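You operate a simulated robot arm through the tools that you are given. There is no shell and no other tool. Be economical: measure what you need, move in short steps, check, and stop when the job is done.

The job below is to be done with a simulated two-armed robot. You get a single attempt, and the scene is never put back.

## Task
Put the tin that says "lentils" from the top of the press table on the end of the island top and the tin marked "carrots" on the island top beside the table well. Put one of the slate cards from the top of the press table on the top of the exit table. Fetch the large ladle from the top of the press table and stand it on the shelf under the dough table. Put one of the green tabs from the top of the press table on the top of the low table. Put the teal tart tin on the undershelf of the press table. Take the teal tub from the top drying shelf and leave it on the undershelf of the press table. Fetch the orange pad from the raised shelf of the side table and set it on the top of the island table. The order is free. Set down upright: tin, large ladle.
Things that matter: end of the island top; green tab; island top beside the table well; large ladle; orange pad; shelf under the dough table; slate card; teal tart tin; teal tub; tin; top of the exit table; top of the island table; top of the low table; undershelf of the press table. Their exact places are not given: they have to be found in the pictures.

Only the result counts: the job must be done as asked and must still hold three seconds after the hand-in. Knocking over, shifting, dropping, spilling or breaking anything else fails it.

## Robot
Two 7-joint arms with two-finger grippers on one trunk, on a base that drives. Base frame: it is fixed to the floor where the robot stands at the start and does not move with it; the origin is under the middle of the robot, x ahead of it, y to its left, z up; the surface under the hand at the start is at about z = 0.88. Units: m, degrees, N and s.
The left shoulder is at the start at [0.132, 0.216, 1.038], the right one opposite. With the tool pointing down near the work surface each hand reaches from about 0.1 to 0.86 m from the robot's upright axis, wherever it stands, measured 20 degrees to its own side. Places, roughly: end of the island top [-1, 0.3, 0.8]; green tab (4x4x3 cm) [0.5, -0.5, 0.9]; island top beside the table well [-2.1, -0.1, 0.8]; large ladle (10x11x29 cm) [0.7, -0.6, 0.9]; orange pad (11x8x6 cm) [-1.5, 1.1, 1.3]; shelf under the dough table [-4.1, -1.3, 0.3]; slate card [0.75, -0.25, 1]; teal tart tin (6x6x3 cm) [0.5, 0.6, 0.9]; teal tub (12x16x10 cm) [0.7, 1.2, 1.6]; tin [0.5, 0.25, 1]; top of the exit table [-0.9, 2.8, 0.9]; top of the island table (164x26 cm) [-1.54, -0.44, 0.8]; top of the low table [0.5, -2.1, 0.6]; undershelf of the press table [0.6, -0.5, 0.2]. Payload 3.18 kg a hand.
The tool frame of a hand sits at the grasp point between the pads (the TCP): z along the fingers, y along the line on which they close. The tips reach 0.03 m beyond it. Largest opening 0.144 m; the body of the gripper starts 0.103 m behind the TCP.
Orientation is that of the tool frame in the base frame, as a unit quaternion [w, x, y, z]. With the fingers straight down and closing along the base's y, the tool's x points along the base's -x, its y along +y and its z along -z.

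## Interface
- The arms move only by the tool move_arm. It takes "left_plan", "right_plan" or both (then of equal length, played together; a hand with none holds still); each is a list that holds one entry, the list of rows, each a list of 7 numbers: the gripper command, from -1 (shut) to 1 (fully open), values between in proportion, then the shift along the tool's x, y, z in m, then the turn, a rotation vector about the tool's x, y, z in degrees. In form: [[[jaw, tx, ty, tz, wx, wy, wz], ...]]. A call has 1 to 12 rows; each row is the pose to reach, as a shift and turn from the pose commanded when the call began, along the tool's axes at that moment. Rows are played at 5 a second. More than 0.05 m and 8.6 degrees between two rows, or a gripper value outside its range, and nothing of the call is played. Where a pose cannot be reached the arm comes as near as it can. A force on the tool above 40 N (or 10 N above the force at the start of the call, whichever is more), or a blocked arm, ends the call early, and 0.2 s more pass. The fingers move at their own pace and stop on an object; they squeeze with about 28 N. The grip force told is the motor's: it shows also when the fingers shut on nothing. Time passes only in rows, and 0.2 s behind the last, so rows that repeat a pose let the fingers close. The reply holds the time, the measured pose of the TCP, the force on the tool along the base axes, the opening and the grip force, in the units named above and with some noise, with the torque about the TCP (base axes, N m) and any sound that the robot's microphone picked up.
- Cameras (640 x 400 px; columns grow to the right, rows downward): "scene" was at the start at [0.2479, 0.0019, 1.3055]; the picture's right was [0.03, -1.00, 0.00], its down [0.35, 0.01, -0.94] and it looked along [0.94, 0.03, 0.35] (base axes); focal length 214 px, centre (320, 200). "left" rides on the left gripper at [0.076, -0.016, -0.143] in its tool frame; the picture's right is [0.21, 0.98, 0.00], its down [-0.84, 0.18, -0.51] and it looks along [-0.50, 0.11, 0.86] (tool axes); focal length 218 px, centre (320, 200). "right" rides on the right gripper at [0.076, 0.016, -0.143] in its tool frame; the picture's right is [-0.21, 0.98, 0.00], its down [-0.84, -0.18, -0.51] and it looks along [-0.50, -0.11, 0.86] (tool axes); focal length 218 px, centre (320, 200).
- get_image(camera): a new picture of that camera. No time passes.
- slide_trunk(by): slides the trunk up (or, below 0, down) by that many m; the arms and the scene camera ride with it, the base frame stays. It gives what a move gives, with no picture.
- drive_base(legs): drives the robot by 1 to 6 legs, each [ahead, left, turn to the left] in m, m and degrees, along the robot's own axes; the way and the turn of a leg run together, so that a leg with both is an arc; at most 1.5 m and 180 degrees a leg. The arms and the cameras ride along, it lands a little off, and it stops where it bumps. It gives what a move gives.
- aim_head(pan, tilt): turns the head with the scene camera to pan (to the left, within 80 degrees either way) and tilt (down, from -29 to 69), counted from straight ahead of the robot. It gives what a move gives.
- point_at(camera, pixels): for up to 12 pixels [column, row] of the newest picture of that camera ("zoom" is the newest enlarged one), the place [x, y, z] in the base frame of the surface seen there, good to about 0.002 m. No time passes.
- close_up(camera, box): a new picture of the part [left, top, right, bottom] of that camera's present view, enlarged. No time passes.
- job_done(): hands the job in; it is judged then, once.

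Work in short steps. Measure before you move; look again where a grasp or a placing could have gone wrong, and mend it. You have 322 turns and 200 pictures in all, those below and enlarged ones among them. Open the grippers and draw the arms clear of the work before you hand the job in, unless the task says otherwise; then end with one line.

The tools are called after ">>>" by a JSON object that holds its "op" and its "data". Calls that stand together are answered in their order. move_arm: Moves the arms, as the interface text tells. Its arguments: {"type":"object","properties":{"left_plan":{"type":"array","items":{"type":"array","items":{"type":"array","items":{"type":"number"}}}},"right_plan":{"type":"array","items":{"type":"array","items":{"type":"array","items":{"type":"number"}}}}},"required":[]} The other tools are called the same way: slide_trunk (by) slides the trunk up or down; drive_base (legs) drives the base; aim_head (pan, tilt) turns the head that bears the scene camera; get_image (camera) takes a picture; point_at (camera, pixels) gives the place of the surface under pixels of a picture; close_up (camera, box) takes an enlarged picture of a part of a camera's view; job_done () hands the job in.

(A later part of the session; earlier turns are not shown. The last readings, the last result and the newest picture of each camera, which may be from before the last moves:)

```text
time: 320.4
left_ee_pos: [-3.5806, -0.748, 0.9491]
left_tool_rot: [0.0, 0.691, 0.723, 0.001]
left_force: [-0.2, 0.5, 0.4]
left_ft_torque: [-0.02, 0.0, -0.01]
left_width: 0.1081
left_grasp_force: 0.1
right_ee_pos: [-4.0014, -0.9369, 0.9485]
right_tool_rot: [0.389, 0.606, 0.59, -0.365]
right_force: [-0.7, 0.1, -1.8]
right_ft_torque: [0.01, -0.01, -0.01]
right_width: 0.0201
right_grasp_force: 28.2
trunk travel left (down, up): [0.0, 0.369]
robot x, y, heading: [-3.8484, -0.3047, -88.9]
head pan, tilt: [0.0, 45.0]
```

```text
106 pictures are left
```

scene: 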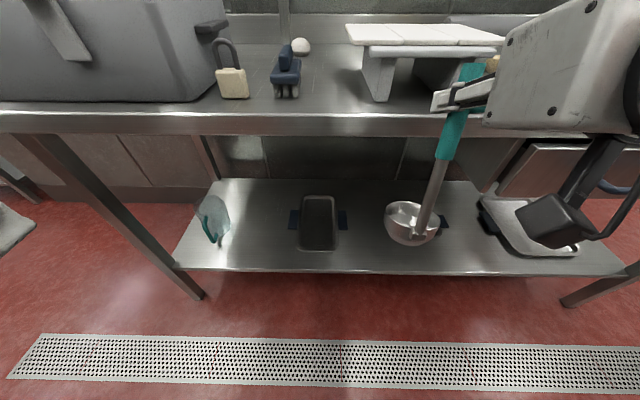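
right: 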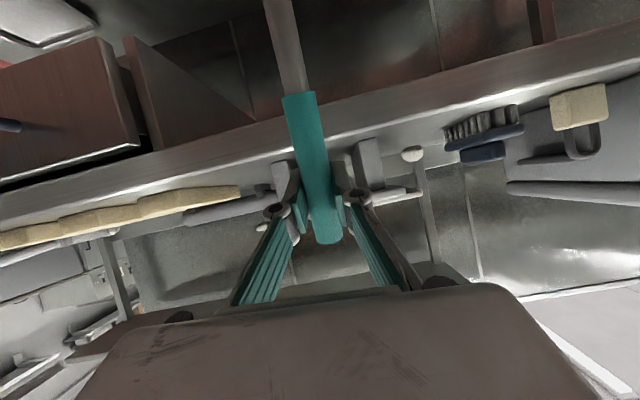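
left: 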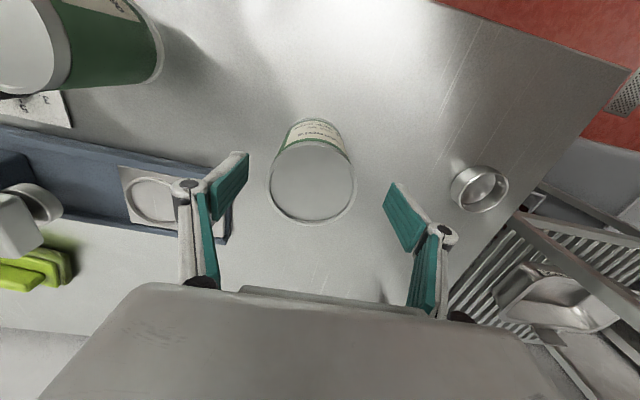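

Ladle is free and upright-ish. Lower it in front of the table.

>>> {"op": "move_arm", "data": {"right_plan": [[[-1, 0.036, -0.006, 0.0172, 0, -1.2, 0], [-1, 0.072, -0.012, 0.0344, 0, -2.4, 0], [-1, 0.108, -0.018, 0.0516, 0, -3.6, 0], [-1, 0.144, -0.024, 0.0688, 0, -4.8, 0], [-1, 0.18, -0.03, 0.086, 0, -6, 0], [-1, 0.216, -0.036, 0.1032, 0, -6, 0], [-1, 0.252, -0.042, 0.12, 0, -6, 0], [-1, 0.288, -0.048, 0.1375, 0, -6, 0], [-1, 0.3245, -0.054, 0.155, 0, -6, 0]]]}}

>>> {"op": "get_image", "data": {"camera": "scene"}}

```text
time: 322.6
left_ee_pos: [-3.5819, -0.7497, 0.9491]
left_tool_rot: [-0.001, 0.69, 0.723, 0.001]
left_force: [0.4, -0.3, 0.0]
left_ft_torque: [0.01, 0.0, -0.01]
left_width: 0.108
left_grasp_force: 0.0
right_ee_pos: [-4.022, -0.9398, 0.625]
right_tool_rot: [0.309, 0.742, 0.466, -0.37]
right_force: [-0.2, -0.9, -1.0]
right_ft_torque: [-0.06, 0.02, -0.03]
right_width: 0.0198
right_grasp_force: 28.3
right hand out of reach, approached as far as the arm can: row 1, 2, 3, 4, 5, 6, 7, 8, 9
trunk travel left (down, up): [0.0, 0.369]
robot x, y, heading: [-3.8474, -0.305, -89.1]
head pan, tilt: [0.0, 45.0]
stopped in row 9 (right hand): the arm was blocked; the commanded pose is now the measured one
```

```text
105 pictures are left
```

scene: 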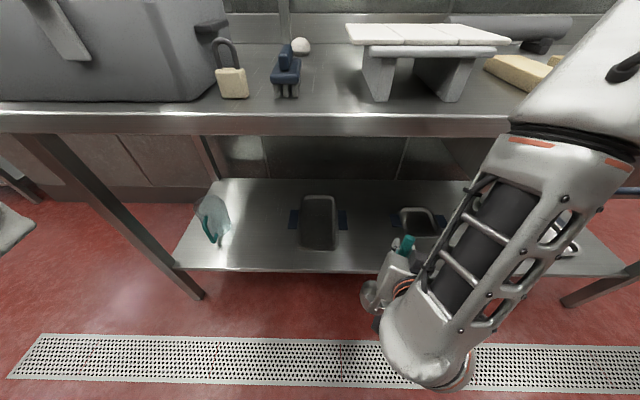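

The arm is folded too tightly here. Free floor behind is ≈0.2 m (the next table starts near y≈0.22), so back 0.14 m and look.

>>> {"op": "drive_base", "data": {"legs": [[-0.14, 0, 0]]}}

>>> {"op": "get_image", "data": {"camera": "scene"}}

```text
time: 324.0
left_ee_pos: [-3.5833, -0.607, 0.9501]
left_tool_rot: [-0.001, 0.691, 0.723, 0.001]
left_force: [-0.3, -0.2, 0.0]
left_ft_torque: [-0.06, 0.0, -0.01]
left_width: 0.1083
left_grasp_force: 0.0
right_ee_pos: [-4.024, -0.7979, 0.6253]
right_tool_rot: [0.309, 0.742, 0.467, -0.368]
right_force: [0.4, 0.0, -2.0]
right_ft_torque: [-0.04, 0.05, -0.01]
right_width: 0.0201
right_grasp_force: 28.1
trunk travel left (down, up): [0.0, 0.369]
robot x, y, heading: [-3.8541, -0.1679, -88.8]
head pan, tilt: [0.0, 45.0]
```

```text
104 pictures are left
```

scene: 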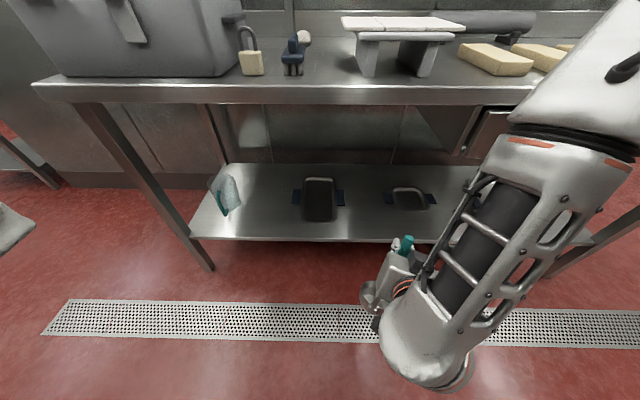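

Re-orient the hand (yaw/roll error) while extending 0.13 m toward the shelf.

>>> {"op": "move_arm", "data": {"right_plan": [[[-1, -0.016, 0.0085, 0.027, -4.3, -2.9, -3.9], [-1, -0.0325, 0.017, 0.054, -8.5, -5.8, -7.7], [-1, -0.049, 0.0255, 0.0815, -12.8, -8.8, -11.6], [-1, -0.065, 0.034, 0.1086, -17.1, -11.7, -15.5], [-1, -0.065, 0.034, 0.1086, -17.1, -11.7, -15.5]]]}}

>>> {"op": "get_image", "data": {"camera": "scene"}}

```text
time: 324.6
left_ee_pos: [-3.5827, -0.6083, 0.9492]
left_tool_rot: [-0.001, 0.691, 0.723, 0.001]
left_force: [0.0, 0.2, 0.2]
left_ft_torque: [-0.02, 0.0, -0.02]
left_width: 0.1081
left_grasp_force: 0.1
right_ee_pos: [-4.0138, -0.8358, 0.6364]
right_tool_rot: [0.332, 0.738, 0.445, -0.384]
right_force: [-0.1, 0.2, -1.6]
right_ft_torque: [-0.02, 0.07, -0.03]
right_width: 0.0201
right_grasp_force: 28.1
right hand out of reach, approached as far as the arm can: row 1, 2, 3
trunk travel left (down, up): [0.0, 0.369]
robot x, y, heading: [-3.8501, -0.1628, -88.9]
head pan, tilt: [0.0, 45.0]
stopped in row 3 (right hand): the arm was blocked; the commanded pose is now the measured one
```

```text
103 pictures are left
```

scene: 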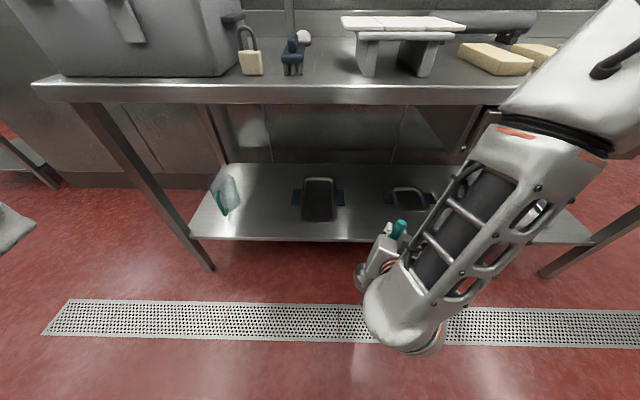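

The forearm folds on itself. I need more room behind; look to the right/behind for the neighbouring table.

>>> {"op": "aim_head", "data": {"pan": -80, "tilt": 35}}

>>> {"op": "get_image", "data": {"camera": "scene"}}

>>> {"op": "aim_head", "data": {"pan": 80, "tilt": 35}}

>>> {"op": "get_image", "data": {"camera": "scene"}}

```text
time: 326.1
left_ee_pos: [-3.5844, -0.609, 0.9491]
left_tool_rot: [-0.001, 0.691, 0.723, 0.001]
left_force: [1.3, -0.7, -0.1]
left_ft_torque: [-0.01, -0.01, 0.01]
left_width: 0.108
left_grasp_force: 0.1
right_ee_pos: [-4.0132, -0.8359, 0.6347]
right_tool_rot: [0.332, 0.738, 0.445, -0.383]
right_force: [0.2, -0.1, -2.6]
right_ft_torque: [-0.02, 0.07, 0.05]
right_width: 0.0197
right_grasp_force: 28.2
trunk travel left (down, up): [0.0, 0.369]
robot x, y, heading: [-3.8494, -0.162, -88.6]
head pan, tilt: [-80.0, 35.0]
```

```text
102 pictures are left
```

scene: 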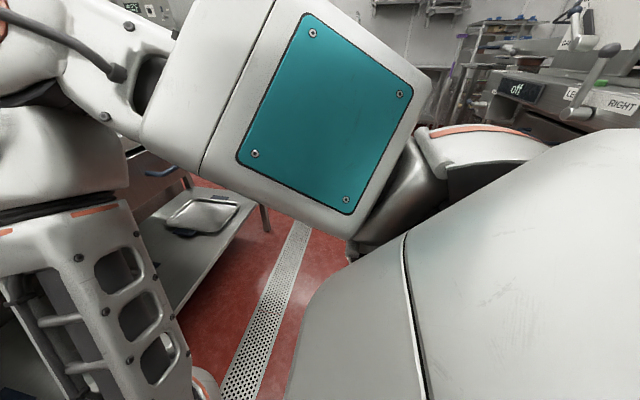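

```text
time: 328.6
left_ee_pos: [-3.583, -0.608, 0.9495]
left_tool_rot: [-0.001, 0.69, 0.724, 0.001]
left_force: [0.3, 0.0, -0.7]
left_ft_torque: [-0.03, -0.01, 0.05]
left_width: 0.108
left_grasp_force: 0.0
right_ee_pos: [-4.0117, -0.8355, 0.6359]
right_tool_rot: [0.332, 0.738, 0.444, -0.384]
right_force: [-0.2, 0.0, -1.5]
right_ft_torque: [0.0, 0.07, 0.01]
right_width: 0.0201
right_grasp_force: 28.0
trunk travel left (down, up): [0.0, 0.369]
robot x, y, heading: [-3.8497, -0.1661, -88.9]
head pan, tilt: [80.0, 35.0]
```

```text
101 pictures are left
```

scene: 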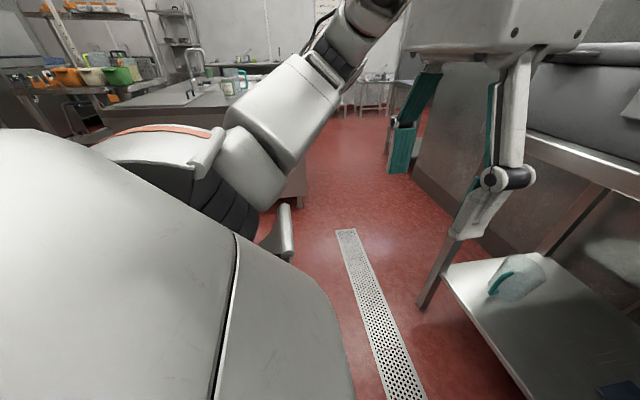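

I'll instead re-grasp the ladle with a steeper hand pitch (which worked low under the press table), using the empty far end of the island to stand it on. First raise the right hand again and straighten it.

>>> {"op": "move_arm", "data": {"right_plan": [[[-1, -0.0377, 0.0065, -0.0212, 0, 0, 0], [-1, -0.0755, 0.013, -0.0425, -3, -1.4, -3], [-1, -0.113, 0.0195, -0.0637, -6, -2.8, -6], [-1, -0.151, 0.026, -0.085, -9, -4.2, -9], [-1, -0.189, 0.0325, -0.106, -12, -5.6, -12], [-1, -0.2265, 0.039, -0.1275, -15, -7, -15], [-1, -0.264, 0.0455, -0.149, -17.3, -8.1, -17.1], [-1, -0.302, 0.052, -0.17, -17.3, -8.1, -17.1]]]}}

>>> {"op": "slide_trunk", "data": {"by": 0.125}}

>>> {"op": "aim_head", "data": {"pan": 0, "tilt": 35}}

>>> {"op": "get_image", "data": {"camera": "scene"}}

```text
time: 330.4
left_ee_pos: [-3.5822, -0.6086, 0.9494]
left_tool_rot: [-0.002, 0.69, 0.724, 0.002]
left_force: [0.5, -0.6, 0.2]
left_ft_torque: [0.0, 0.04, -0.04]
left_width: 0.1082
left_grasp_force: 0.0
right_ee_pos: [-4.0242, -0.8368, 0.9956]
right_tool_rot: [0.409, 0.574, 0.589, -0.396]
right_force: [0.5, -0.8, -1.5]
right_ft_torque: [0.01, -0.03, -0.01]
right_width: 0.0201
right_grasp_force: 27.8
right hand out of reach, approached as far as the arm can: row 1, 2, 3, 4, 5, 6, 7, 8
trunk travel left (down, up): [0.0, 0.369]
robot x, y, heading: [-3.8473, -0.1614, -88.7]
head pan, tilt: [80.0, 35.0]
```

```text
time: 331.9
left_ee_pos: [-3.5822, -0.6085, 1.0735]
left_tool_rot: [-0.003, 0.69, 0.723, 0.004]
left_force: [-0.1, -0.6, -0.5]
left_ft_torque: [0.05, 0.0, 0.01]
left_width: 0.1079
left_grasp_force: 0.0
right_ee_pos: [-4.0235, -0.8406, 1.1181]
right_tool_rot: [0.408, 0.575, 0.581, -0.407]
right_force: [0.5, -1.2, -2.0]
right_ft_torque: [-0.01, -0.04, -0.01]
right_width: 0.0198
right_grasp_force: 28.5
trunk travel left (down, up): [-0.125, 0.244]
robot x, y, heading: [-3.8482, -0.168, -88.7]
head pan, tilt: [80.0, 35.0]
```

```text
time: 333.5
left_ee_pos: [-3.5835, -0.6077, 1.0738]
left_tool_rot: [-0.001, 0.69, 0.724, 0.001]
left_force: [-0.2, 0.4, 0.3]
left_ft_torque: [0.04, 0.0, 0.04]
left_width: 0.1078
left_grasp_force: 0.1
right_ee_pos: [-4.0236, -0.8386, 1.1222]
right_tool_rot: [0.409, 0.575, 0.579, -0.408]
right_force: [0.7, 0.4, -1.7]
right_ft_torque: [0.02, -0.03, -0.01]
right_width: 0.0199
right_grasp_force: 27.7
trunk travel left (down, up): [-0.125, 0.244]
robot x, y, heading: [-3.8496, -0.1648, -88.8]
head pan, tilt: [0.0, 35.0]
```

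```text
100 pictures are left
```

scene: 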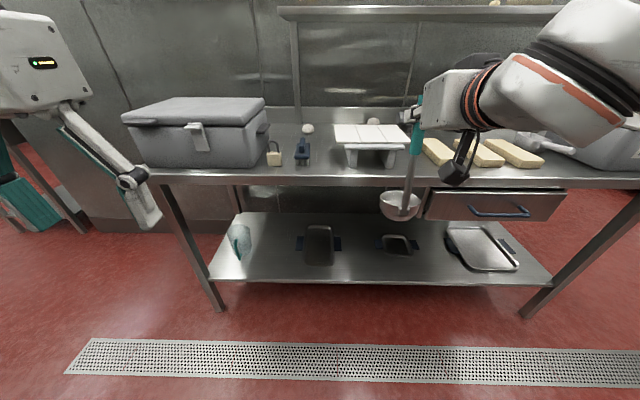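

The hand pose is good again at this height. Drive to the island's far end, facing +x, to stand the ladle there.

>>> {"op": "drive_base", "data": {"legs": [[0, 0, 88.8], [1.0, 0, 0]]}}

>>> {"op": "get_image", "data": {"camera": "scene"}}

```text
time: 334.6
left_ee_pos: [-3.5521, -0.593, 1.0752]
left_tool_rot: [0.0, 0.666, 0.746, 0.0]
left_force: [-0.5, -1.1, 0.4]
left_ft_torque: [0.03, 0.01, -0.01]
left_width: 0.1081
left_grasp_force: 0.0
right_ee_pos: [-3.9765, -0.8532, 1.1214]
right_tool_rot: [0.422, 0.555, 0.599, -0.394]
right_force: [-0.5, -1.2, -0.9]
right_ft_torque: [0.01, 0.03, -0.02]
right_width: 0.0202
right_grasp_force: 28.0
trunk travel left (down, up): [-0.125, 0.244]
robot x, y, heading: [-3.8441, -0.1708, -85.0]
head pan, tilt: [0.0, 35.0]
stopped in leg 1: the robot was blocked; the commanded pose is now the measured one
```

```text
99 pictures are left
```

scene: 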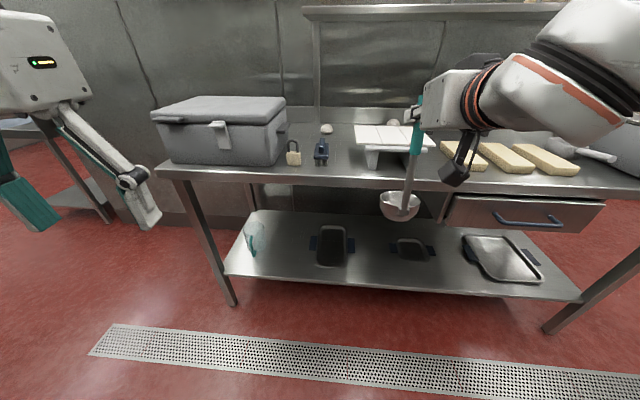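

Blocked by something behind; strafe left 0.6 m first, then turn.

>>> {"op": "drive_base", "data": {"legs": [[0, 0.65, 0], [0, 0, 85]]}}

>>> {"op": "get_image", "data": {"camera": "scene"}}

```text
time: 337.2
left_ee_pos: [-3.3769, -0.5939, 1.0741]
left_tool_rot: [0.0, 0.666, 0.746, 0.0]
left_force: [-0.9, 0.2, 0.6]
left_ft_torque: [-0.02, 0.01, -0.01]
left_width: 0.1079
left_grasp_force: 0.2
right_ee_pos: [-3.8011, -0.8539, 1.1205]
right_tool_rot: [0.421, 0.556, 0.599, -0.394]
right_force: [0.1, 0.4, -1.7]
right_ft_torque: [-0.03, -0.02, -0.02]
right_width: 0.0201
right_grasp_force: 28.3
trunk travel left (down, up): [-0.125, 0.244]
robot x, y, heading: [-3.6718, -0.1658, -85.3]
head pan, tilt: [0.0, 35.0]
stopped in leg 1: the robot was blocked; the commanded pose is now the measured one
```

```text
98 pictures are left
```

scene: 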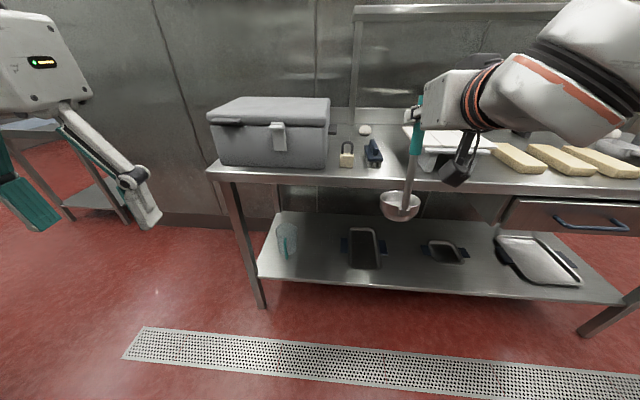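

A table leg blocks on the left rear. Raise the ladle 0.17 m, then move ahead 0.15 and strafe.

>>> {"op": "move_arm", "data": {"right_plan": [[[-1, -0.04, 0, -0.014, 0, 0, 0], [-1, -0.08, 0, -0.028, 0, 0, 0], [-1, -0.12, 0, -0.042, 0, 0, 0], [-1, -0.16, 0, -0.057, 0, 0, 0]]]}}

>>> {"op": "drive_base", "data": {"legs": [[0.16, 0, 0]]}}

>>> {"op": "aim_head", "data": {"pan": 80, "tilt": 45}}

>>> {"op": "get_image", "data": {"camera": "scene"}}

```text
time: 338.2
left_ee_pos: [-3.3782, -0.5924, 1.0756]
left_tool_rot: [0.001, 0.666, 0.746, 0.001]
left_force: [0.1, 0.6, -0.2]
left_ft_torque: [-0.04, 0.01, -0.01]
left_width: 0.1077
left_grasp_force: 0.1
right_ee_pos: [-3.8021, -0.8517, 1.2912]
right_tool_rot: [0.423, 0.554, 0.599, -0.394]
right_force: [0.4, 0.3, -1.1]
right_ft_torque: [0.02, -0.04, 0.01]
right_width: 0.0201
right_grasp_force: 27.8
trunk travel left (down, up): [-0.125, 0.244]
robot x, y, heading: [-3.6703, -0.1665, -84.8]
head pan, tilt: [0.0, 35.0]
```

```text
time: 339.6
left_ee_pos: [-3.3635, -0.7522, 1.0758]
left_tool_rot: [0.001, 0.667, 0.745, 0.001]
left_force: [-0.3, -0.5, 0.7]
left_ft_torque: [0.06, -0.02, -0.01]
left_width: 0.1079
left_grasp_force: 0.0
right_ee_pos: [-3.7885, -1.0127, 1.2907]
right_tool_rot: [0.423, 0.555, 0.598, -0.394]
right_force: [1.0, -1.1, -2.0]
right_ft_torque: [-0.02, -0.02, 0.02]
right_width: 0.0203
right_grasp_force: 28.2
trunk travel left (down, up): [-0.125, 0.244]
robot x, y, heading: [-3.6586, -0.3275, -84.8]
head pan, tilt: [0.0, 35.0]
```

```text
time: 341.2
left_ee_pos: [-3.3651, -0.7515, 1.0752]
left_tool_rot: [0.001, 0.667, 0.745, 0.002]
left_force: [-0.5, 0.1, 0.3]
left_ft_torque: [0.01, 0.0, 0.03]
left_width: 0.108
left_grasp_force: 0.1
right_ee_pos: [-3.7877, -1.0122, 1.29]
right_tool_rot: [0.422, 0.555, 0.599, -0.394]
right_force: [-0.6, -0.2, -2.4]
right_ft_torque: [0.04, 0.0, -0.01]
right_width: 0.0201
right_grasp_force: 28.1
trunk travel left (down, up): [-0.125, 0.244]
robot x, y, heading: [-3.6585, -0.3269, -85.0]
head pan, tilt: [80.0, 45.0]
```

```text
97 pictures are left
```

scene: 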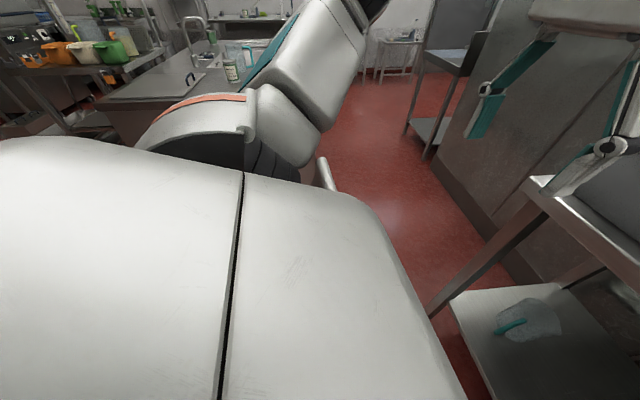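

Strafe left along the aisle, then turn left to face the island.

>>> {"op": "drive_base", "data": {"legs": [[0, 0.75, 0], [0, 0, 85]]}}

>>> {"op": "aim_head", "data": {"pan": 0, "tilt": 35}}

>>> {"op": "get_image", "data": {"camera": "scene"}}

```text
time: 351.8
left_ee_pos: [-2.4707, 0.0042, 1.0752]
left_tool_rot: [0.001, -0.022, 1.0, 0.0]
left_force: [-0.2, 0.9, -1.4]
left_ft_torque: [-0.03, 0.01, 0.01]
left_width: 0.1078
left_grasp_force: 0.0
right_ee_pos: [-2.2408, -0.4349, 1.2905]
right_tool_rot: [0.577, -0.002, 0.817, 0.0]
right_force: [-1.1, -0.4, -2.3]
right_ft_torque: [0.03, 0.0, 0.0]
right_width: 0.0199
right_grasp_force: 28.3
trunk travel left (down, up): [-0.125, 0.244]
robot x, y, heading: [-2.915, -0.258, 1.1]
head pan, tilt: [80.0, 45.0]
```

```text
time: 353.3
left_ee_pos: [-2.4717, 0.0053, 1.0757]
left_tool_rot: [0.0, -0.021, 1.0, 0.001]
left_force: [0.0, 0.5, 0.9]
left_ft_torque: [0.03, -0.02, -0.02]
left_width: 0.1082
left_grasp_force: 0.0
right_ee_pos: [-2.2412, -0.4347, 1.2906]
right_tool_rot: [0.578, -0.002, 0.816, 0.0]
right_force: [0.4, 0.9, -2.7]
right_ft_torque: [0.01, 0.01, -0.03]
right_width: 0.0197
right_grasp_force: 28.2
trunk travel left (down, up): [-0.125, 0.244]
robot x, y, heading: [-2.9159, -0.2619, 1.0]
head pan, tilt: [0.0, 35.0]
```

```text
96 pictures are left
```

scene: 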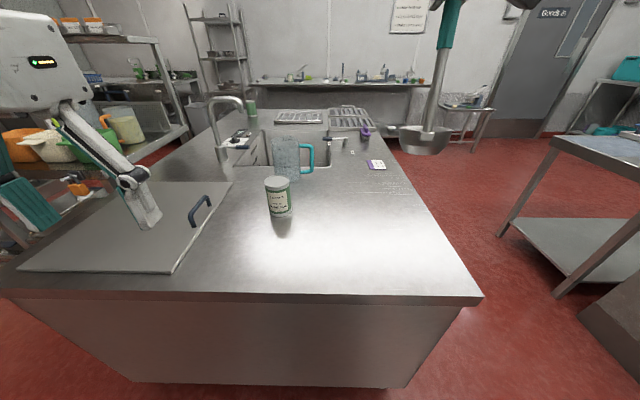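

Measure ladle tilt in the hand.

>>> {"op": "point_at", "data": {"camera": "scene", "pixels": [[452, 20], [444, 55], [438, 80], [431, 115], [427, 132], [405, 140], [448, 140], [425, 153]]}}

```text
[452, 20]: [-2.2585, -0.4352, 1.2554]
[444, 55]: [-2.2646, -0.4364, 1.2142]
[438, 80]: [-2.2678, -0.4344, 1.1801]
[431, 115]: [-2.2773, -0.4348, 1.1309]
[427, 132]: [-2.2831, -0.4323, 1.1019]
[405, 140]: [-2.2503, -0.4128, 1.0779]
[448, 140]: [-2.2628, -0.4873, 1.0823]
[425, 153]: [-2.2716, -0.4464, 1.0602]
```

The ladle leans 9° (bottom toward me). Correct by pitching the hand up 9° while lowering to just above the island.

>>> {"op": "move_arm", "data": {"right_plan": [[[-1, 0.037, 0.008, 0.013, 0, -1.5, 0], [-1, 0.074, 0.016, 0.026, 0, -3, 0], [-1, 0.111, 0.024, 0.039, 0, -4.5, 0], [-1, 0.148, 0.032, 0.052, 0, -6, 0], [-1, 0.185, 0.04, 0.065, 0, -7.5, 0], [-1, 0.2216, 0.05, 0.078, 0, -9, 0], [-1, 0.2216, 0.05, 0.078, 0, -9, 0]]]}}

>>> {"op": "get_image", "data": {"camera": "scene"}}

```text
time: 354.9
left_ee_pos: [-2.4712, 0.0049, 1.0745]
left_tool_rot: [-0.001, -0.022, 1.0, 0.0]
left_force: [-1.0, 0.8, -0.9]
left_ft_torque: [-0.03, -0.02, -0.01]
left_width: 0.1083
left_grasp_force: 0.1
right_ee_pos: [-2.2443, -0.3928, 1.0848]
right_tool_rot: [0.628, -0.001, 0.778, -0.002]
right_force: [-0.3, 0.1, -1.7]
right_ft_torque: [0.01, 0.11, 0.0]
right_width: 0.0199
right_grasp_force: 28.1
right hand out of reach, approached as far as the arm can: row 6, 7
trunk travel left (down, up): [-0.125, 0.244]
robot x, y, heading: [-2.9143, -0.2598, 0.9]
head pan, tilt: [0.0, 35.0]
```

```text
95 pictures are left
```

scene: 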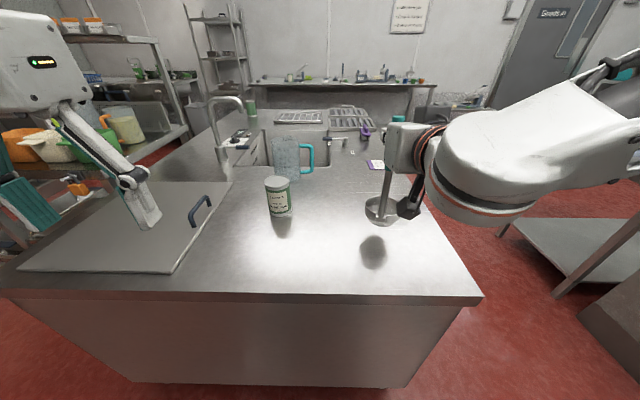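

>>> {"op": "point_at", "data": {"camera": "scene", "pixels": [[387, 180], [385, 192], [383, 203], [372, 210], [392, 218], [380, 222]]}}

```text
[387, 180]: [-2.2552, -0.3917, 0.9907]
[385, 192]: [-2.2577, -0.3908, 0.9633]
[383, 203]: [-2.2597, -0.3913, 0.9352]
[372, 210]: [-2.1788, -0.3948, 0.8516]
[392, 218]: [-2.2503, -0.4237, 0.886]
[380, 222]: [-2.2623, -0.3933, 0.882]
```

Pitch up 4° more and lower toward contact.

>>> {"op": "move_arm", "data": {"right_plan": [[[-1, 0.015, 0, 0.003, 0, -2, 0], [-1, 0.03, 0, 0.006, 0, -4, 0], [-1, 0.038, 0, 0.008, 0, -4, 0], [-1, 0.043, 0, 0.009, 0, -4, 0]]]}}

>>> {"op": "close_up", "data": {"camera": "scene", "box": [330, 90, 490, 260]}}

```text
time: 355.9
left_ee_pos: [-2.471, 0.0052, 1.0739]
left_tool_rot: [0.0, -0.022, 1.0, 0.001]
left_force: [-0.1, -0.4, 0.6]
left_ft_torque: [0.0, 0.01, 0.01]
left_width: 0.1079
left_grasp_force: 0.0
right_ee_pos: [-2.2435, -0.393, 1.0847]
right_tool_rot: [0.629, -0.001, 0.778, -0.001]
right_force: [-0.2, -0.5, -1.2]
right_ft_torque: [0.0, 0.05, 0.03]
right_width: 0.0199
right_grasp_force: 27.8
right hand out of reach, approached as far as the arm can: row 1, 2, 3, 4
trunk travel left (down, up): [-0.125, 0.244]
robot x, y, heading: [-2.9142, -0.2625, 1.2]
head pan, tilt: [0.0, 35.0]
```

```text
2.35 times, centred on (410, 175) of scene
```

zoom: 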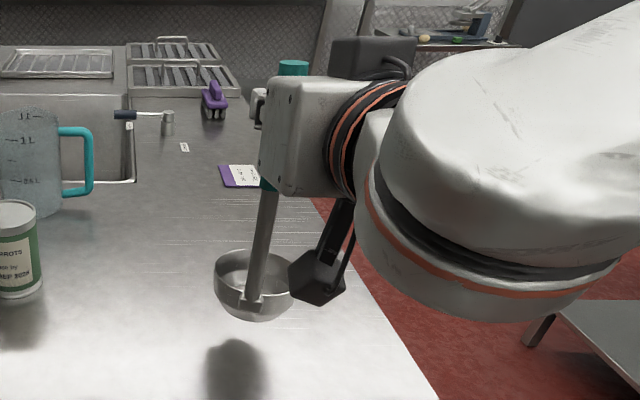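

Arm is at its fold limit here; back the base 0.13 m and extend the arm instead.

>>> {"op": "drive_base", "data": {"legs": [[-0.13, 0, 0]]}}

>>> {"op": "move_arm", "data": {"right_plan": [[[-1, -0.008, 0, 0.039, 0, -1, 0], [-1, -0.017, 0, 0.078, 0, -2, 0], [-1, -0.027, 0, 0.127, 0, -4, 0], [-1, -0.01, 0, 0.131, 0, -4, 0], [-1, 0.005, 0, 0.134, 0, -4, 0], [-1, 0.012, 0, 0.136, 0, -4, 0]]]}}

>>> {"op": "get_image", "data": {"camera": "scene"}}

```text
time: 357.2
left_ee_pos: [-2.6039, 0.0032, 1.075]
left_tool_rot: [-0.001, -0.021, 1.0, 0.001]
left_force: [0.0, 0.6, -0.6]
left_ft_torque: [-0.02, -0.03, -0.02]
left_width: 0.1079
left_grasp_force: 0.1
right_ee_pos: [-2.3749, -0.3967, 1.0842]
right_tool_rot: [0.628, 0.001, 0.778, -0.002]
right_force: [-0.2, -0.4, -1.9]
right_ft_torque: [0.0, 0.04, 0.04]
right_width: 0.0198
right_grasp_force: 27.7
trunk travel left (down, up): [-0.125, 0.244]
robot x, y, heading: [-3.046, -0.2634, 0.8]
head pan, tilt: [0.0, 35.0]
```

```text
time: 358.6
left_ee_pos: [-2.6036, 0.0019, 1.0759]
left_tool_rot: [-0.001, -0.021, 1.0, 0.0]
left_force: [0.6, -0.4, -0.9]
left_ft_torque: [0.01, -0.02, 0.0]
left_width: 0.1081
left_grasp_force: 0.0
right_ee_pos: [-2.2418, -0.3808, 1.061]
right_tool_rot: [0.648, 0.004, 0.761, -0.006]
right_force: [0.0, -0.1, -2.5]
right_ft_torque: [0.02, 0.1, -0.02]
right_width: 0.0199
right_grasp_force: 27.7
right hand out of reach, approached as far as the arm can: row 4, 5, 6
trunk travel left (down, up): [-0.125, 0.244]
robot x, y, heading: [-3.0491, -0.2643, 0.8]
head pan, tilt: [0.0, 35.0]
```

```text
93 pictures are left
```

scene: 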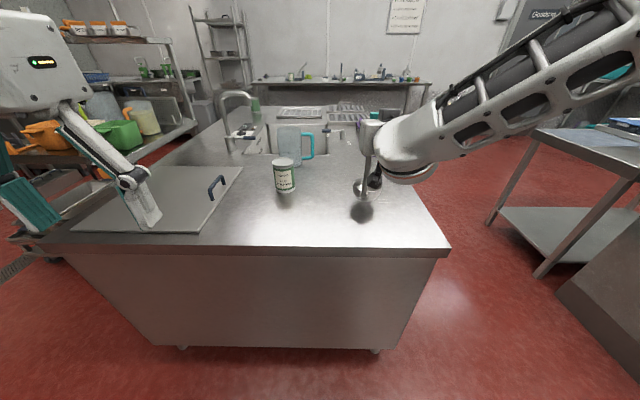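

2.3 cm to go. Try a small trunk slide of −2.5 cm.

>>> {"op": "slide_trunk", "data": {"by": -0.022}}

>>> {"op": "close_up", "data": {"camera": "scene", "box": [320, 100, 440, 230]}}

```text
time: 359.3
left_ee_pos: [-2.6044, 0.002, 1.0532]
left_tool_rot: [0.0, -0.021, 1.0, 0.0]
left_force: [0.2, 0.0, 0.4]
left_ft_torque: [0.01, -0.02, 0.01]
left_width: 0.1077
left_grasp_force: 0.0
right_ee_pos: [-2.2308, -0.3809, 0.9817]
right_tool_rot: [0.617, 0.003, 0.787, -0.007]
right_force: [1.6, 2.2, 12.7]
right_ft_torque: [0.07, -0.68, 0.02]
right_width: 0.0201
right_grasp_force: 28.3
trunk travel left (down, up): [-0.103, 0.266]
robot x, y, heading: [-3.0482, -0.2648, 0.9]
head pan, tilt: [0.0, 35.0]
```

```text
3.08 times, centred on (380, 165) of scene
```

zoom: 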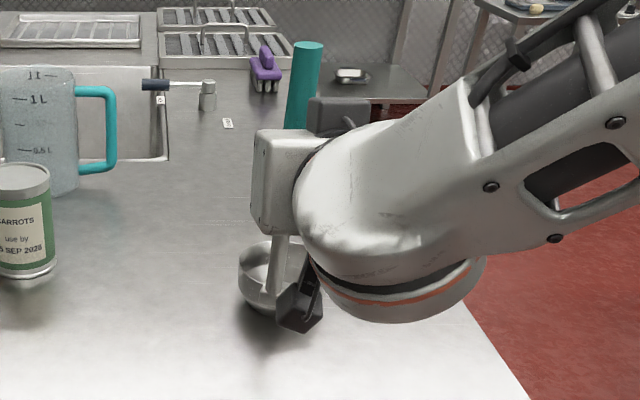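

The ladle now rests on the island (12.7 N). Open the jaws and check that it stands.

>>> {"op": "move_arm", "data": {"right_plan": [[[-0.7, 0, 0, 0, 0, 0, 0], [-0.5, 0, 0, 0, 0, 0, 0], [-0.3, 0, 0, 0, 0, 0, 0], [-0.1, 0, 0, 0, 0, 0, 0], [-0.1, 0, 0, 0, 0, 0, 0]]]}}

>>> {"op": "get_image", "data": {"camera": "right"}}

>>> {"op": "close_up", "data": {"camera": "scene", "box": [320, 100, 440, 230]}}

```text
time: 360.5
left_ee_pos: [-2.6036, 0.0017, 1.0535]
left_tool_rot: [0.0, -0.021, 1.0, 0.0]
left_force: [-0.1, -0.1, -0.7]
left_ft_torque: [0.04, 0.0, -0.01]
left_width: 0.1081
left_grasp_force: 0.0
right_ee_pos: [-2.2292, -0.3823, 0.9816]
right_tool_rot: [0.618, 0.003, 0.786, -0.007]
right_force: [-0.3, -0.2, 0.2]
right_ft_torque: [0.0, 0.02, 0.01]
right_width: 0.065
right_grasp_force: 0.0
trunk travel left (down, up): [-0.103, 0.266]
robot x, y, heading: [-3.0495, -0.2634, 1.1]
head pan, tilt: [0.0, 35.0]
```

```text
91 pictures are left
```

right: 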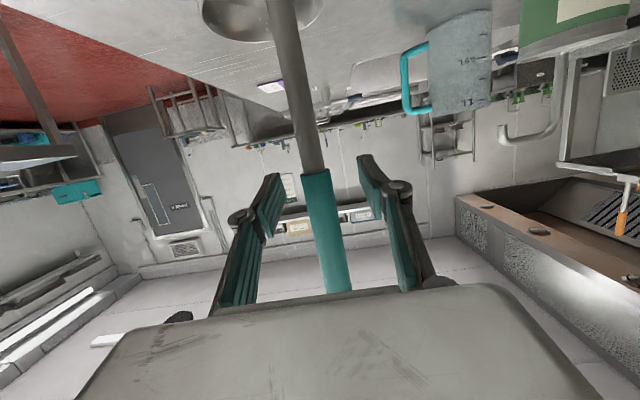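

```text
3.08 times, centred on (380, 165) of scene
```

zoom: 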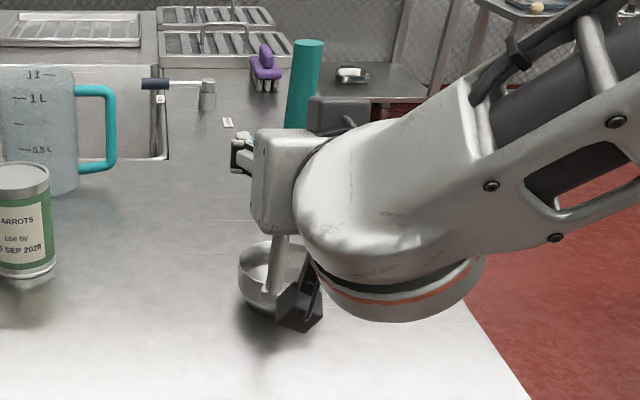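

The ladle stands free between the open jaws. Withdraw by driving back 0.2 m and check.

>>> {"op": "drive_base", "data": {"legs": [[-0.2, 0, 0]]}}

>>> {"op": "get_image", "data": {"camera": "scene"}}

```text
time: 362.1
left_ee_pos: [-2.802, -0.0005, 1.0526]
left_tool_rot: [0.0, -0.022, 1.0, 0.0]
left_force: [-0.1, 0.6, 0.2]
left_ft_torque: [-0.03, -0.03, 0.03]
left_width: 0.108
left_grasp_force: 0.2
right_ee_pos: [-2.4263, -0.3825, 0.9815]
right_tool_rot: [0.617, 0.002, 0.787, -0.006]
right_force: [-0.3, 0.5, 0.5]
right_ft_torque: [0.02, 0.02, 0.01]
right_width: 0.0648
right_grasp_force: 0.2
trunk travel left (down, up): [-0.103, 0.266]
robot x, y, heading: [-3.2448, -0.2695, 1.3]
head pan, tilt: [0.0, 35.0]
```

```text
89 pictures are left
```

scene: 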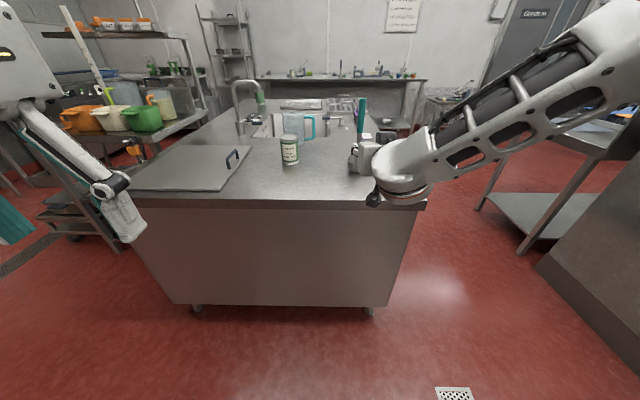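

Now re-pitch the hand to ~52° below horizontal and raise 8 cm.

>>> {"op": "move_arm", "data": {"right_plan": [[[-0.1, -0.026, 0, -0.006, 0, 7.6, 0], [-0.1, -0.052, 0, -0.012, 0, 15.2, 0], [-0.1, -0.078, 0, -0.019, 0, 22.8, 0], [-0.1, -0.078, 0, -0.019, 0, 30.4, 0], [-0.1, -0.078, 0, -0.019, 0, 38, 0], [-0.1, -0.078, 0, -0.019, 0, 38, 0]]]}}

>>> {"op": "get_image", "data": {"camera": "scene"}}

>>> {"op": "get_image", "data": {"camera": "right"}}

```text
time: 363.5
left_ee_pos: [-2.8001, -0.0013, 1.0529]
left_tool_rot: [0.0, -0.022, 1.0, 0.001]
left_force: [0.2, 0.0, -0.4]
left_ft_torque: [-0.02, -0.03, 0.0]
left_width: 0.1081
left_grasp_force: 0.1
right_ee_pos: [-2.4261, -0.3834, 1.0641]
right_tool_rot: [0.327, 0.004, 0.945, -0.004]
right_force: [-0.1, -0.4, -0.9]
right_ft_torque: [-0.04, 0.03, 0.01]
right_width: 0.0649
right_grasp_force: 0.1
trunk travel left (down, up): [-0.103, 0.266]
robot x, y, heading: [-3.2447, -0.2671, 1.5]
head pan, tilt: [0.0, 35.0]
```

```text
88 pictures are left
```

scene: 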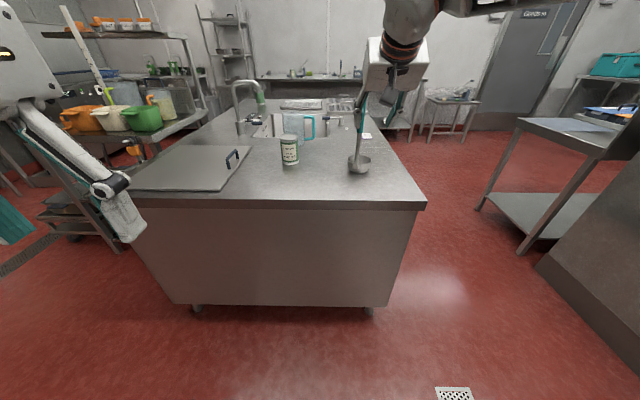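

```text
87 pictures are left
```

right: 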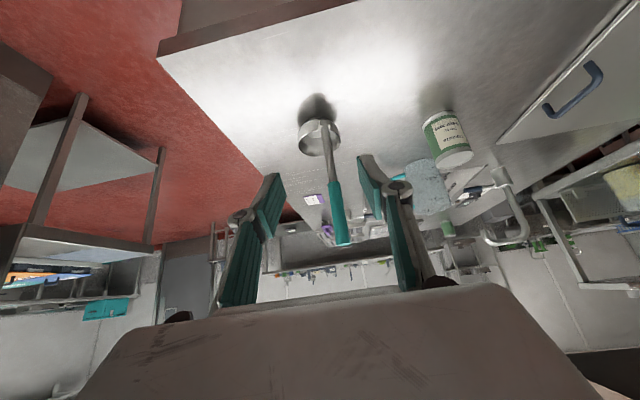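

Re-pitch worked. Measure the ladle handle and bowl.

>>> {"op": "point_at", "data": {"camera": "right", "pixels": [[324, 125], [328, 150], [333, 175], [336, 195], [340, 220], [343, 240], [303, 140], [337, 135], [318, 120]]}}

```text
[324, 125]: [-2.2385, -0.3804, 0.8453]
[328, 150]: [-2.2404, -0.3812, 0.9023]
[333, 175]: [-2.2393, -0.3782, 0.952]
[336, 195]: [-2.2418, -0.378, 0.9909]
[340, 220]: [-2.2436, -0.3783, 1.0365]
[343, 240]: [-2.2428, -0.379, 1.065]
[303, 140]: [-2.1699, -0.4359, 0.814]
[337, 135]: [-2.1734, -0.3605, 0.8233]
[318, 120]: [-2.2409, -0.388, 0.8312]
```

Handle is vertical at (−2.231,−0.379). Retract the hand a bit, drive 0.22 m closer.

>>> {"op": "move_arm", "data": {"right_plan": [[[-0.1, 0.0, 0.004, -0.04, 0, 0, 0], [-0.1, 0.03, 0.004, -0.07, 0, 0, 0], [-0.1, 0.065, 0.004, -0.09, 0, 0, 0]]]}}

>>> {"op": "drive_base", "data": {"legs": [[0.2, 0, -1.4]]}}

```text
time: 364.3
left_ee_pos: [-2.8012, -0.0003, 1.0523]
left_tool_rot: [-0.001, -0.022, 1.0, 0.0]
left_force: [0.4, -0.1, 0.8]
left_ft_torque: [-0.02, 0.02, 0.02]
left_width: 0.108
left_grasp_force: 0.1
right_ee_pos: [-2.5333, -0.3784, 1.0958]
right_tool_rot: [0.328, 0.004, 0.945, -0.005]
right_force: [-1.0, -0.8, 0.4]
right_ft_torque: [-0.01, -0.01, 0.02]
right_width: 0.0649
right_grasp_force: 0.1
trunk travel left (down, up): [-0.103, 0.266]
robot x, y, heading: [-3.2422, -0.2661, 0.9]
head pan, tilt: [0.0, 35.0]
```

```text
time: 365.9
left_ee_pos: [-2.5959, -0.009, 1.053]
left_tool_rot: [0.0, -0.009, 1.0, 0.001]
left_force: [0.2, -0.5, -1.1]
left_ft_torque: [0.0, 0.03, -0.01]
left_width: 0.1082
left_grasp_force: 0.0
right_ee_pos: [-2.3346, -0.394, 1.0967]
right_tool_rot: [0.327, 0.015, 0.945, -0.009]
right_force: [0.4, 0.3, -0.2]
right_ft_torque: [0.0, -0.01, 0.0]
right_width: 0.065
right_grasp_force: 0.0
trunk travel left (down, up): [-0.103, 0.266]
robot x, y, heading: [-3.0423, -0.2666, -0.1]
head pan, tilt: [0.0, 35.0]
```

Now straight along the tool axis 0.167 m with +1.5 cm y; then close.

>>> {"op": "move_arm", "data": {"right_plan": [[[-0.1, 0, 0.015, 0.02, 0, 0, 0], [-0.1, 0, 0.015, 0.06, 0, 0, 0], [-0.1, 0, 0.015, 0.1, 0, 0, 0], [-0.1, 0, 0.015, 0.135, 0, 0, 0], [-0.1, 0, 0.015, 0.167, 0, 0, 0], [-0.1, 0, 0.015, 0.167, 0, 0, 0]]]}}

>>> {"op": "get_image", "data": {"camera": "right"}}

```text
time: 367.3
left_ee_pos: [-2.5965, -0.0098, 1.054]
left_tool_rot: [0.0, -0.009, 1.0, 0.001]
left_force: [-0.4, 0.0, -0.1]
left_ft_torque: [0.04, 0.0, 0.01]
left_width: 0.108
left_grasp_force: 0.0
right_ee_pos: [-2.2328, -0.3837, 0.9671]
right_tool_rot: [0.329, 0.015, 0.944, -0.009]
right_force: [0.6, 0.2, -0.2]
right_ft_torque: [-0.01, -0.03, 0.02]
right_width: 0.0648
right_grasp_force: 0.0
trunk travel left (down, up): [-0.103, 0.266]
robot x, y, heading: [-3.0456, -0.2653, -0.1]
head pan, tilt: [0.0, 35.0]
```

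```text
86 pictures are left
```

right: 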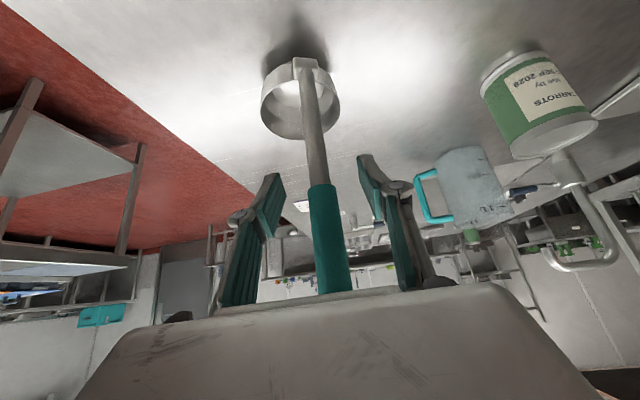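

Close on the handle and lift 10 cm.

>>> {"op": "move_arm", "data": {"right_plan": [[[-0.5, 0, 0.004, 0, 0, 0, 0], [-0.75, 0, 0.004, 0, 0, 0, 0], [-1, 0, 0.004, 0, 0, 0, 0], [-1, 0, 0.004, 0, 0, 0, 0], [-1, -0.015, 0.004, -0.02, 0, 0, 0], [-1, -0.04, 0.004, -0.05, 0, 0, 0], [-1, -0.062, 0.004, -0.0786, 0, 0, 0]]]}}

>>> {"op": "get_image", "data": {"camera": "scene"}}

```text
time: 368.9
left_ee_pos: [-2.5967, -0.0083, 1.0543]
left_tool_rot: [0.0, -0.009, 1.0, 0.001]
left_force: [-0.1, -0.8, -0.5]
left_ft_torque: [0.0, -0.02, -0.01]
left_width: 0.108
left_grasp_force: 0.0
right_ee_pos: [-2.2329, -0.3768, 1.0668]
right_tool_rot: [0.328, 0.014, 0.945, -0.009]
right_force: [-0.7, -1.0, -1.5]
right_ft_torque: [0.04, 0.1, -0.04]
right_width: 0.0199
right_grasp_force: 27.3
trunk travel left (down, up): [-0.103, 0.266]
robot x, y, heading: [-3.0429, -0.2632, -0.3]
head pan, tilt: [0.0, 35.0]
```

```text
85 pictures are left
```

scene: 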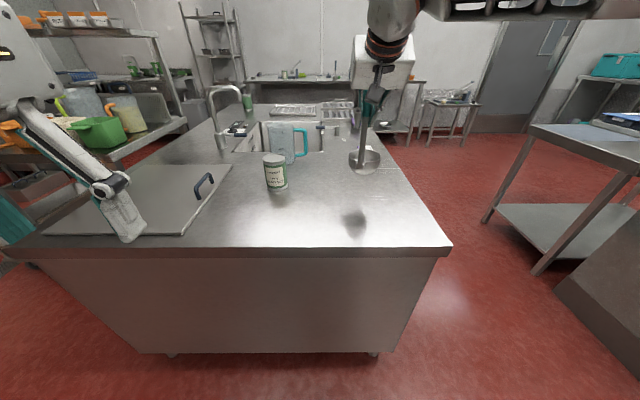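

Ladle re-gripped (bottom 0.167 below the TCP). Pull it in 0.2 m and head to the dough table: turn right, strafe.

>>> {"op": "move_arm", "data": {"right_plan": [[[-1, 0.02, 0, -0.04, 0, 0, 0], [-1, 0.05, 0, -0.07, 0, 0, 0], [-1, 0.08, 0, -0.1, 0, 0, 0], [-1, 0.11, 0, -0.13, 0, 0, 0], [-1, 0.14, 0, -0.16, 0, 0, 0]]]}}

>>> {"op": "drive_base", "data": {"legs": [[0, 0, -90], [0.04, 0, 0], [0, -0.88, 0]]}}

>>> {"op": "aim_head", "data": {"pan": 0, "tilt": 45}}

>>> {"op": "get_image", "data": {"camera": "scene"}}

```text
time: 370.1
left_ee_pos: [-2.5967, -0.0098, 1.0537]
left_tool_rot: [0.001, -0.01, 1.0, 0.001]
left_force: [0.3, -0.2, 0.5]
left_ft_torque: [-0.02, 0.03, 0.02]
left_width: 0.1078
left_grasp_force: 0.0
right_ee_pos: [-2.4414, -0.3709, 1.1055]
right_tool_rot: [0.328, 0.014, 0.944, -0.008]
right_force: [-0.1, -0.3, -2.3]
right_ft_torque: [0.08, 0.08, 0.01]
right_width: 0.0196
right_grasp_force: 28.0
trunk travel left (down, up): [-0.103, 0.266]
robot x, y, heading: [-3.0425, -0.2632, -0.6]
head pan, tilt: [0.0, 35.0]
```

```text
time: 382.5
left_ee_pos: [-3.6826, -0.7496, 1.0536]
left_tool_rot: [0.0, 0.708, 0.707, 0.002]
left_force: [0.7, 0.1, 0.2]
left_ft_torque: [-0.03, -0.01, 0.0]
left_width: 0.108
left_grasp_force: 0.0
right_ee_pos: [-4.048, -0.8964, 1.1045]
right_tool_rot: [0.223, 0.686, 0.65, -0.24]
right_force: [0.2, 0.2, -0.5]
right_ft_torque: [0.06, -0.02, 0.02]
right_width: 0.0198
right_grasp_force: 27.5
trunk travel left (down, up): [-0.103, 0.266]
robot x, y, heading: [-3.9262, -0.2956, -91.4]
head pan, tilt: [0.0, 35.0]
```

```text
time: 383.2
left_ee_pos: [-3.6825, -0.7484, 1.0526]
left_tool_rot: [-0.001, 0.708, 0.706, 0.002]
left_force: [-0.4, -0.8, 0.6]
left_ft_torque: [0.02, 0.01, 0.0]
left_width: 0.1082
left_grasp_force: 0.1
right_ee_pos: [-4.0471, -0.8964, 1.1047]
right_tool_rot: [0.222, 0.686, 0.65, -0.24]
right_force: [0.2, 0.7, -1.7]
right_ft_torque: [0.03, -0.05, 0.01]
right_width: 0.0198
right_grasp_force: 28.0
trunk travel left (down, up): [-0.103, 0.266]
robot x, y, heading: [-3.9273, -0.2966, -91.8]
head pan, tilt: [0.0, 45.0]
```

```text
84 pictures are left
```

scene: 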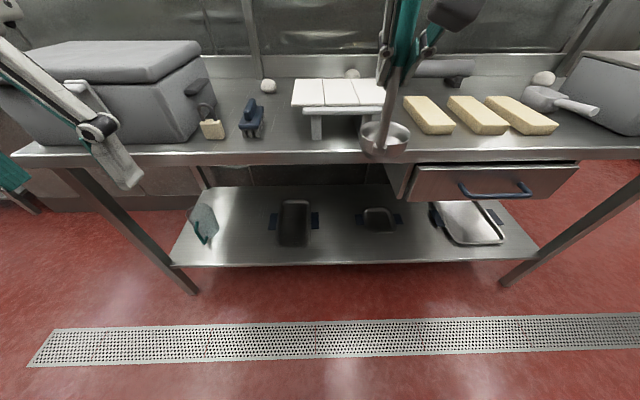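

Lower the ladle in front of the shelf, drawn back 5 cm.

>>> {"op": "move_arm", "data": {"right_plan": [[[-1, 0.02, -0.002, -0.016, 0, 0, 0], [-1, 0.039, -0.003, -0.031, 0, 0, 0], [-1, 0.068, -0.003, 0.006, 0, 0, 0], [-1, 0.097, -0.003, 0.043, 0, 0, 0], [-1, 0.126, -0.003, 0.08, 0, 0, 0], [-1, 0.155, -0.003, 0.117, 0, 0, 0], [-1, 0.184, -0.003, 0.154, 0, 0, 0]]]}}

>>> {"op": "get_image", "data": {"camera": "scene"}}

```text
time: 384.8
left_ee_pos: [-3.6826, -0.7492, 1.0522]
left_tool_rot: [-0.001, 0.708, 0.706, 0.002]
left_force: [-0.1, 0.2, -0.4]
left_ft_torque: [0.04, 0.0, -0.02]
left_width: 0.1084
left_grasp_force: 0.1
right_ee_pos: [-4.0506, -0.8466, 0.8698]
right_tool_rot: [0.222, 0.685, 0.651, -0.24]
right_force: [-0.4, 0.0, -2.1]
right_ft_torque: [0.04, -0.04, -0.02]
right_width: 0.0197
right_grasp_force: 27.4
trunk travel left (down, up): [-0.103, 0.266]
robot x, y, heading: [-3.9299, -0.2942, -91.5]
head pan, tilt: [0.0, 45.0]
```

```text
83 pictures are left
```

scene: 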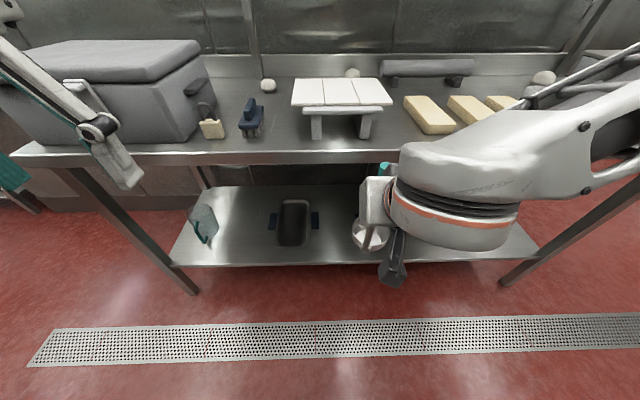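

Continue down 0.34 m.

>>> {"op": "move_arm", "data": {"right_plan": [[[-1, 0.026, 0, 0.0335, 0, 0, 0], [-1, 0.0525, 0, 0.067, 0, 0, 0], [-1, 0.079, 0, 0.1, 0, 0, 0], [-1, 0.105, 0, 0.134, 0, 0, 0], [-1, 0.131, 0, 0.1675, 0, 0, 0], [-1, 0.1575, 0, 0.201, 0, 0, 0], [-1, 0.184, 0, 0.234, 0, 0, 0], [-1, 0.2, 0, 0.255, 0, 0, 0]]]}}

>>> {"op": "get_image", "data": {"camera": "scene"}}

>>> {"op": "get_image", "data": {"camera": "right"}}

```text
time: 386.6
left_ee_pos: [-3.6833, -0.7502, 1.0531]
left_tool_rot: [0.001, 0.707, 0.707, 0.002]
left_force: [-0.9, 0.2, -0.3]
left_ft_torque: [0.01, -0.03, -0.03]
left_width: 0.108
left_grasp_force: 0.1
right_ee_pos: [-4.0251, -0.8607, 0.5625]
right_tool_rot: [0.213, 0.688, 0.651, -0.238]
right_force: [0.5, -0.8, -1.1]
right_ft_torque: [0.08, -0.02, -0.01]
right_width: 0.0201
right_grasp_force: 28.3
right hand out of reach, approached as far as the arm can: row 7, 8
trunk travel left (down, up): [-0.103, 0.266]
robot x, y, heading: [-3.9303, -0.2946, -91.6]
head pan, tilt: [0.0, 45.0]
```

```text
82 pictures are left
```

scene: 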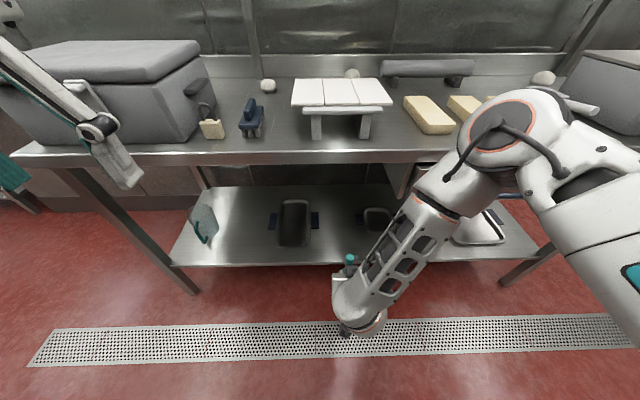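

```text
81 pictures are left
```

right: 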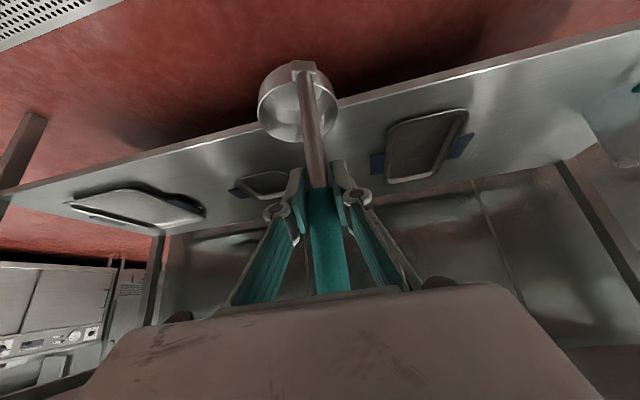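

The elbow sticks out toward the table; measure it.

>>> {"op": "point_at", "data": {"camera": "scene", "pixels": [[500, 125], [500, 92], [440, 190], [600, 170], [400, 240], [470, 180], [348, 262]]}}

```text
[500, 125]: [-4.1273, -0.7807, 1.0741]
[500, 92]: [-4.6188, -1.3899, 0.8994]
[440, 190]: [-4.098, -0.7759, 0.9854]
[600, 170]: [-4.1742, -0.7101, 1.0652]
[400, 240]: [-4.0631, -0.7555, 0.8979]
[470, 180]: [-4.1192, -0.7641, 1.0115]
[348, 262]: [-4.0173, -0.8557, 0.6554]
```

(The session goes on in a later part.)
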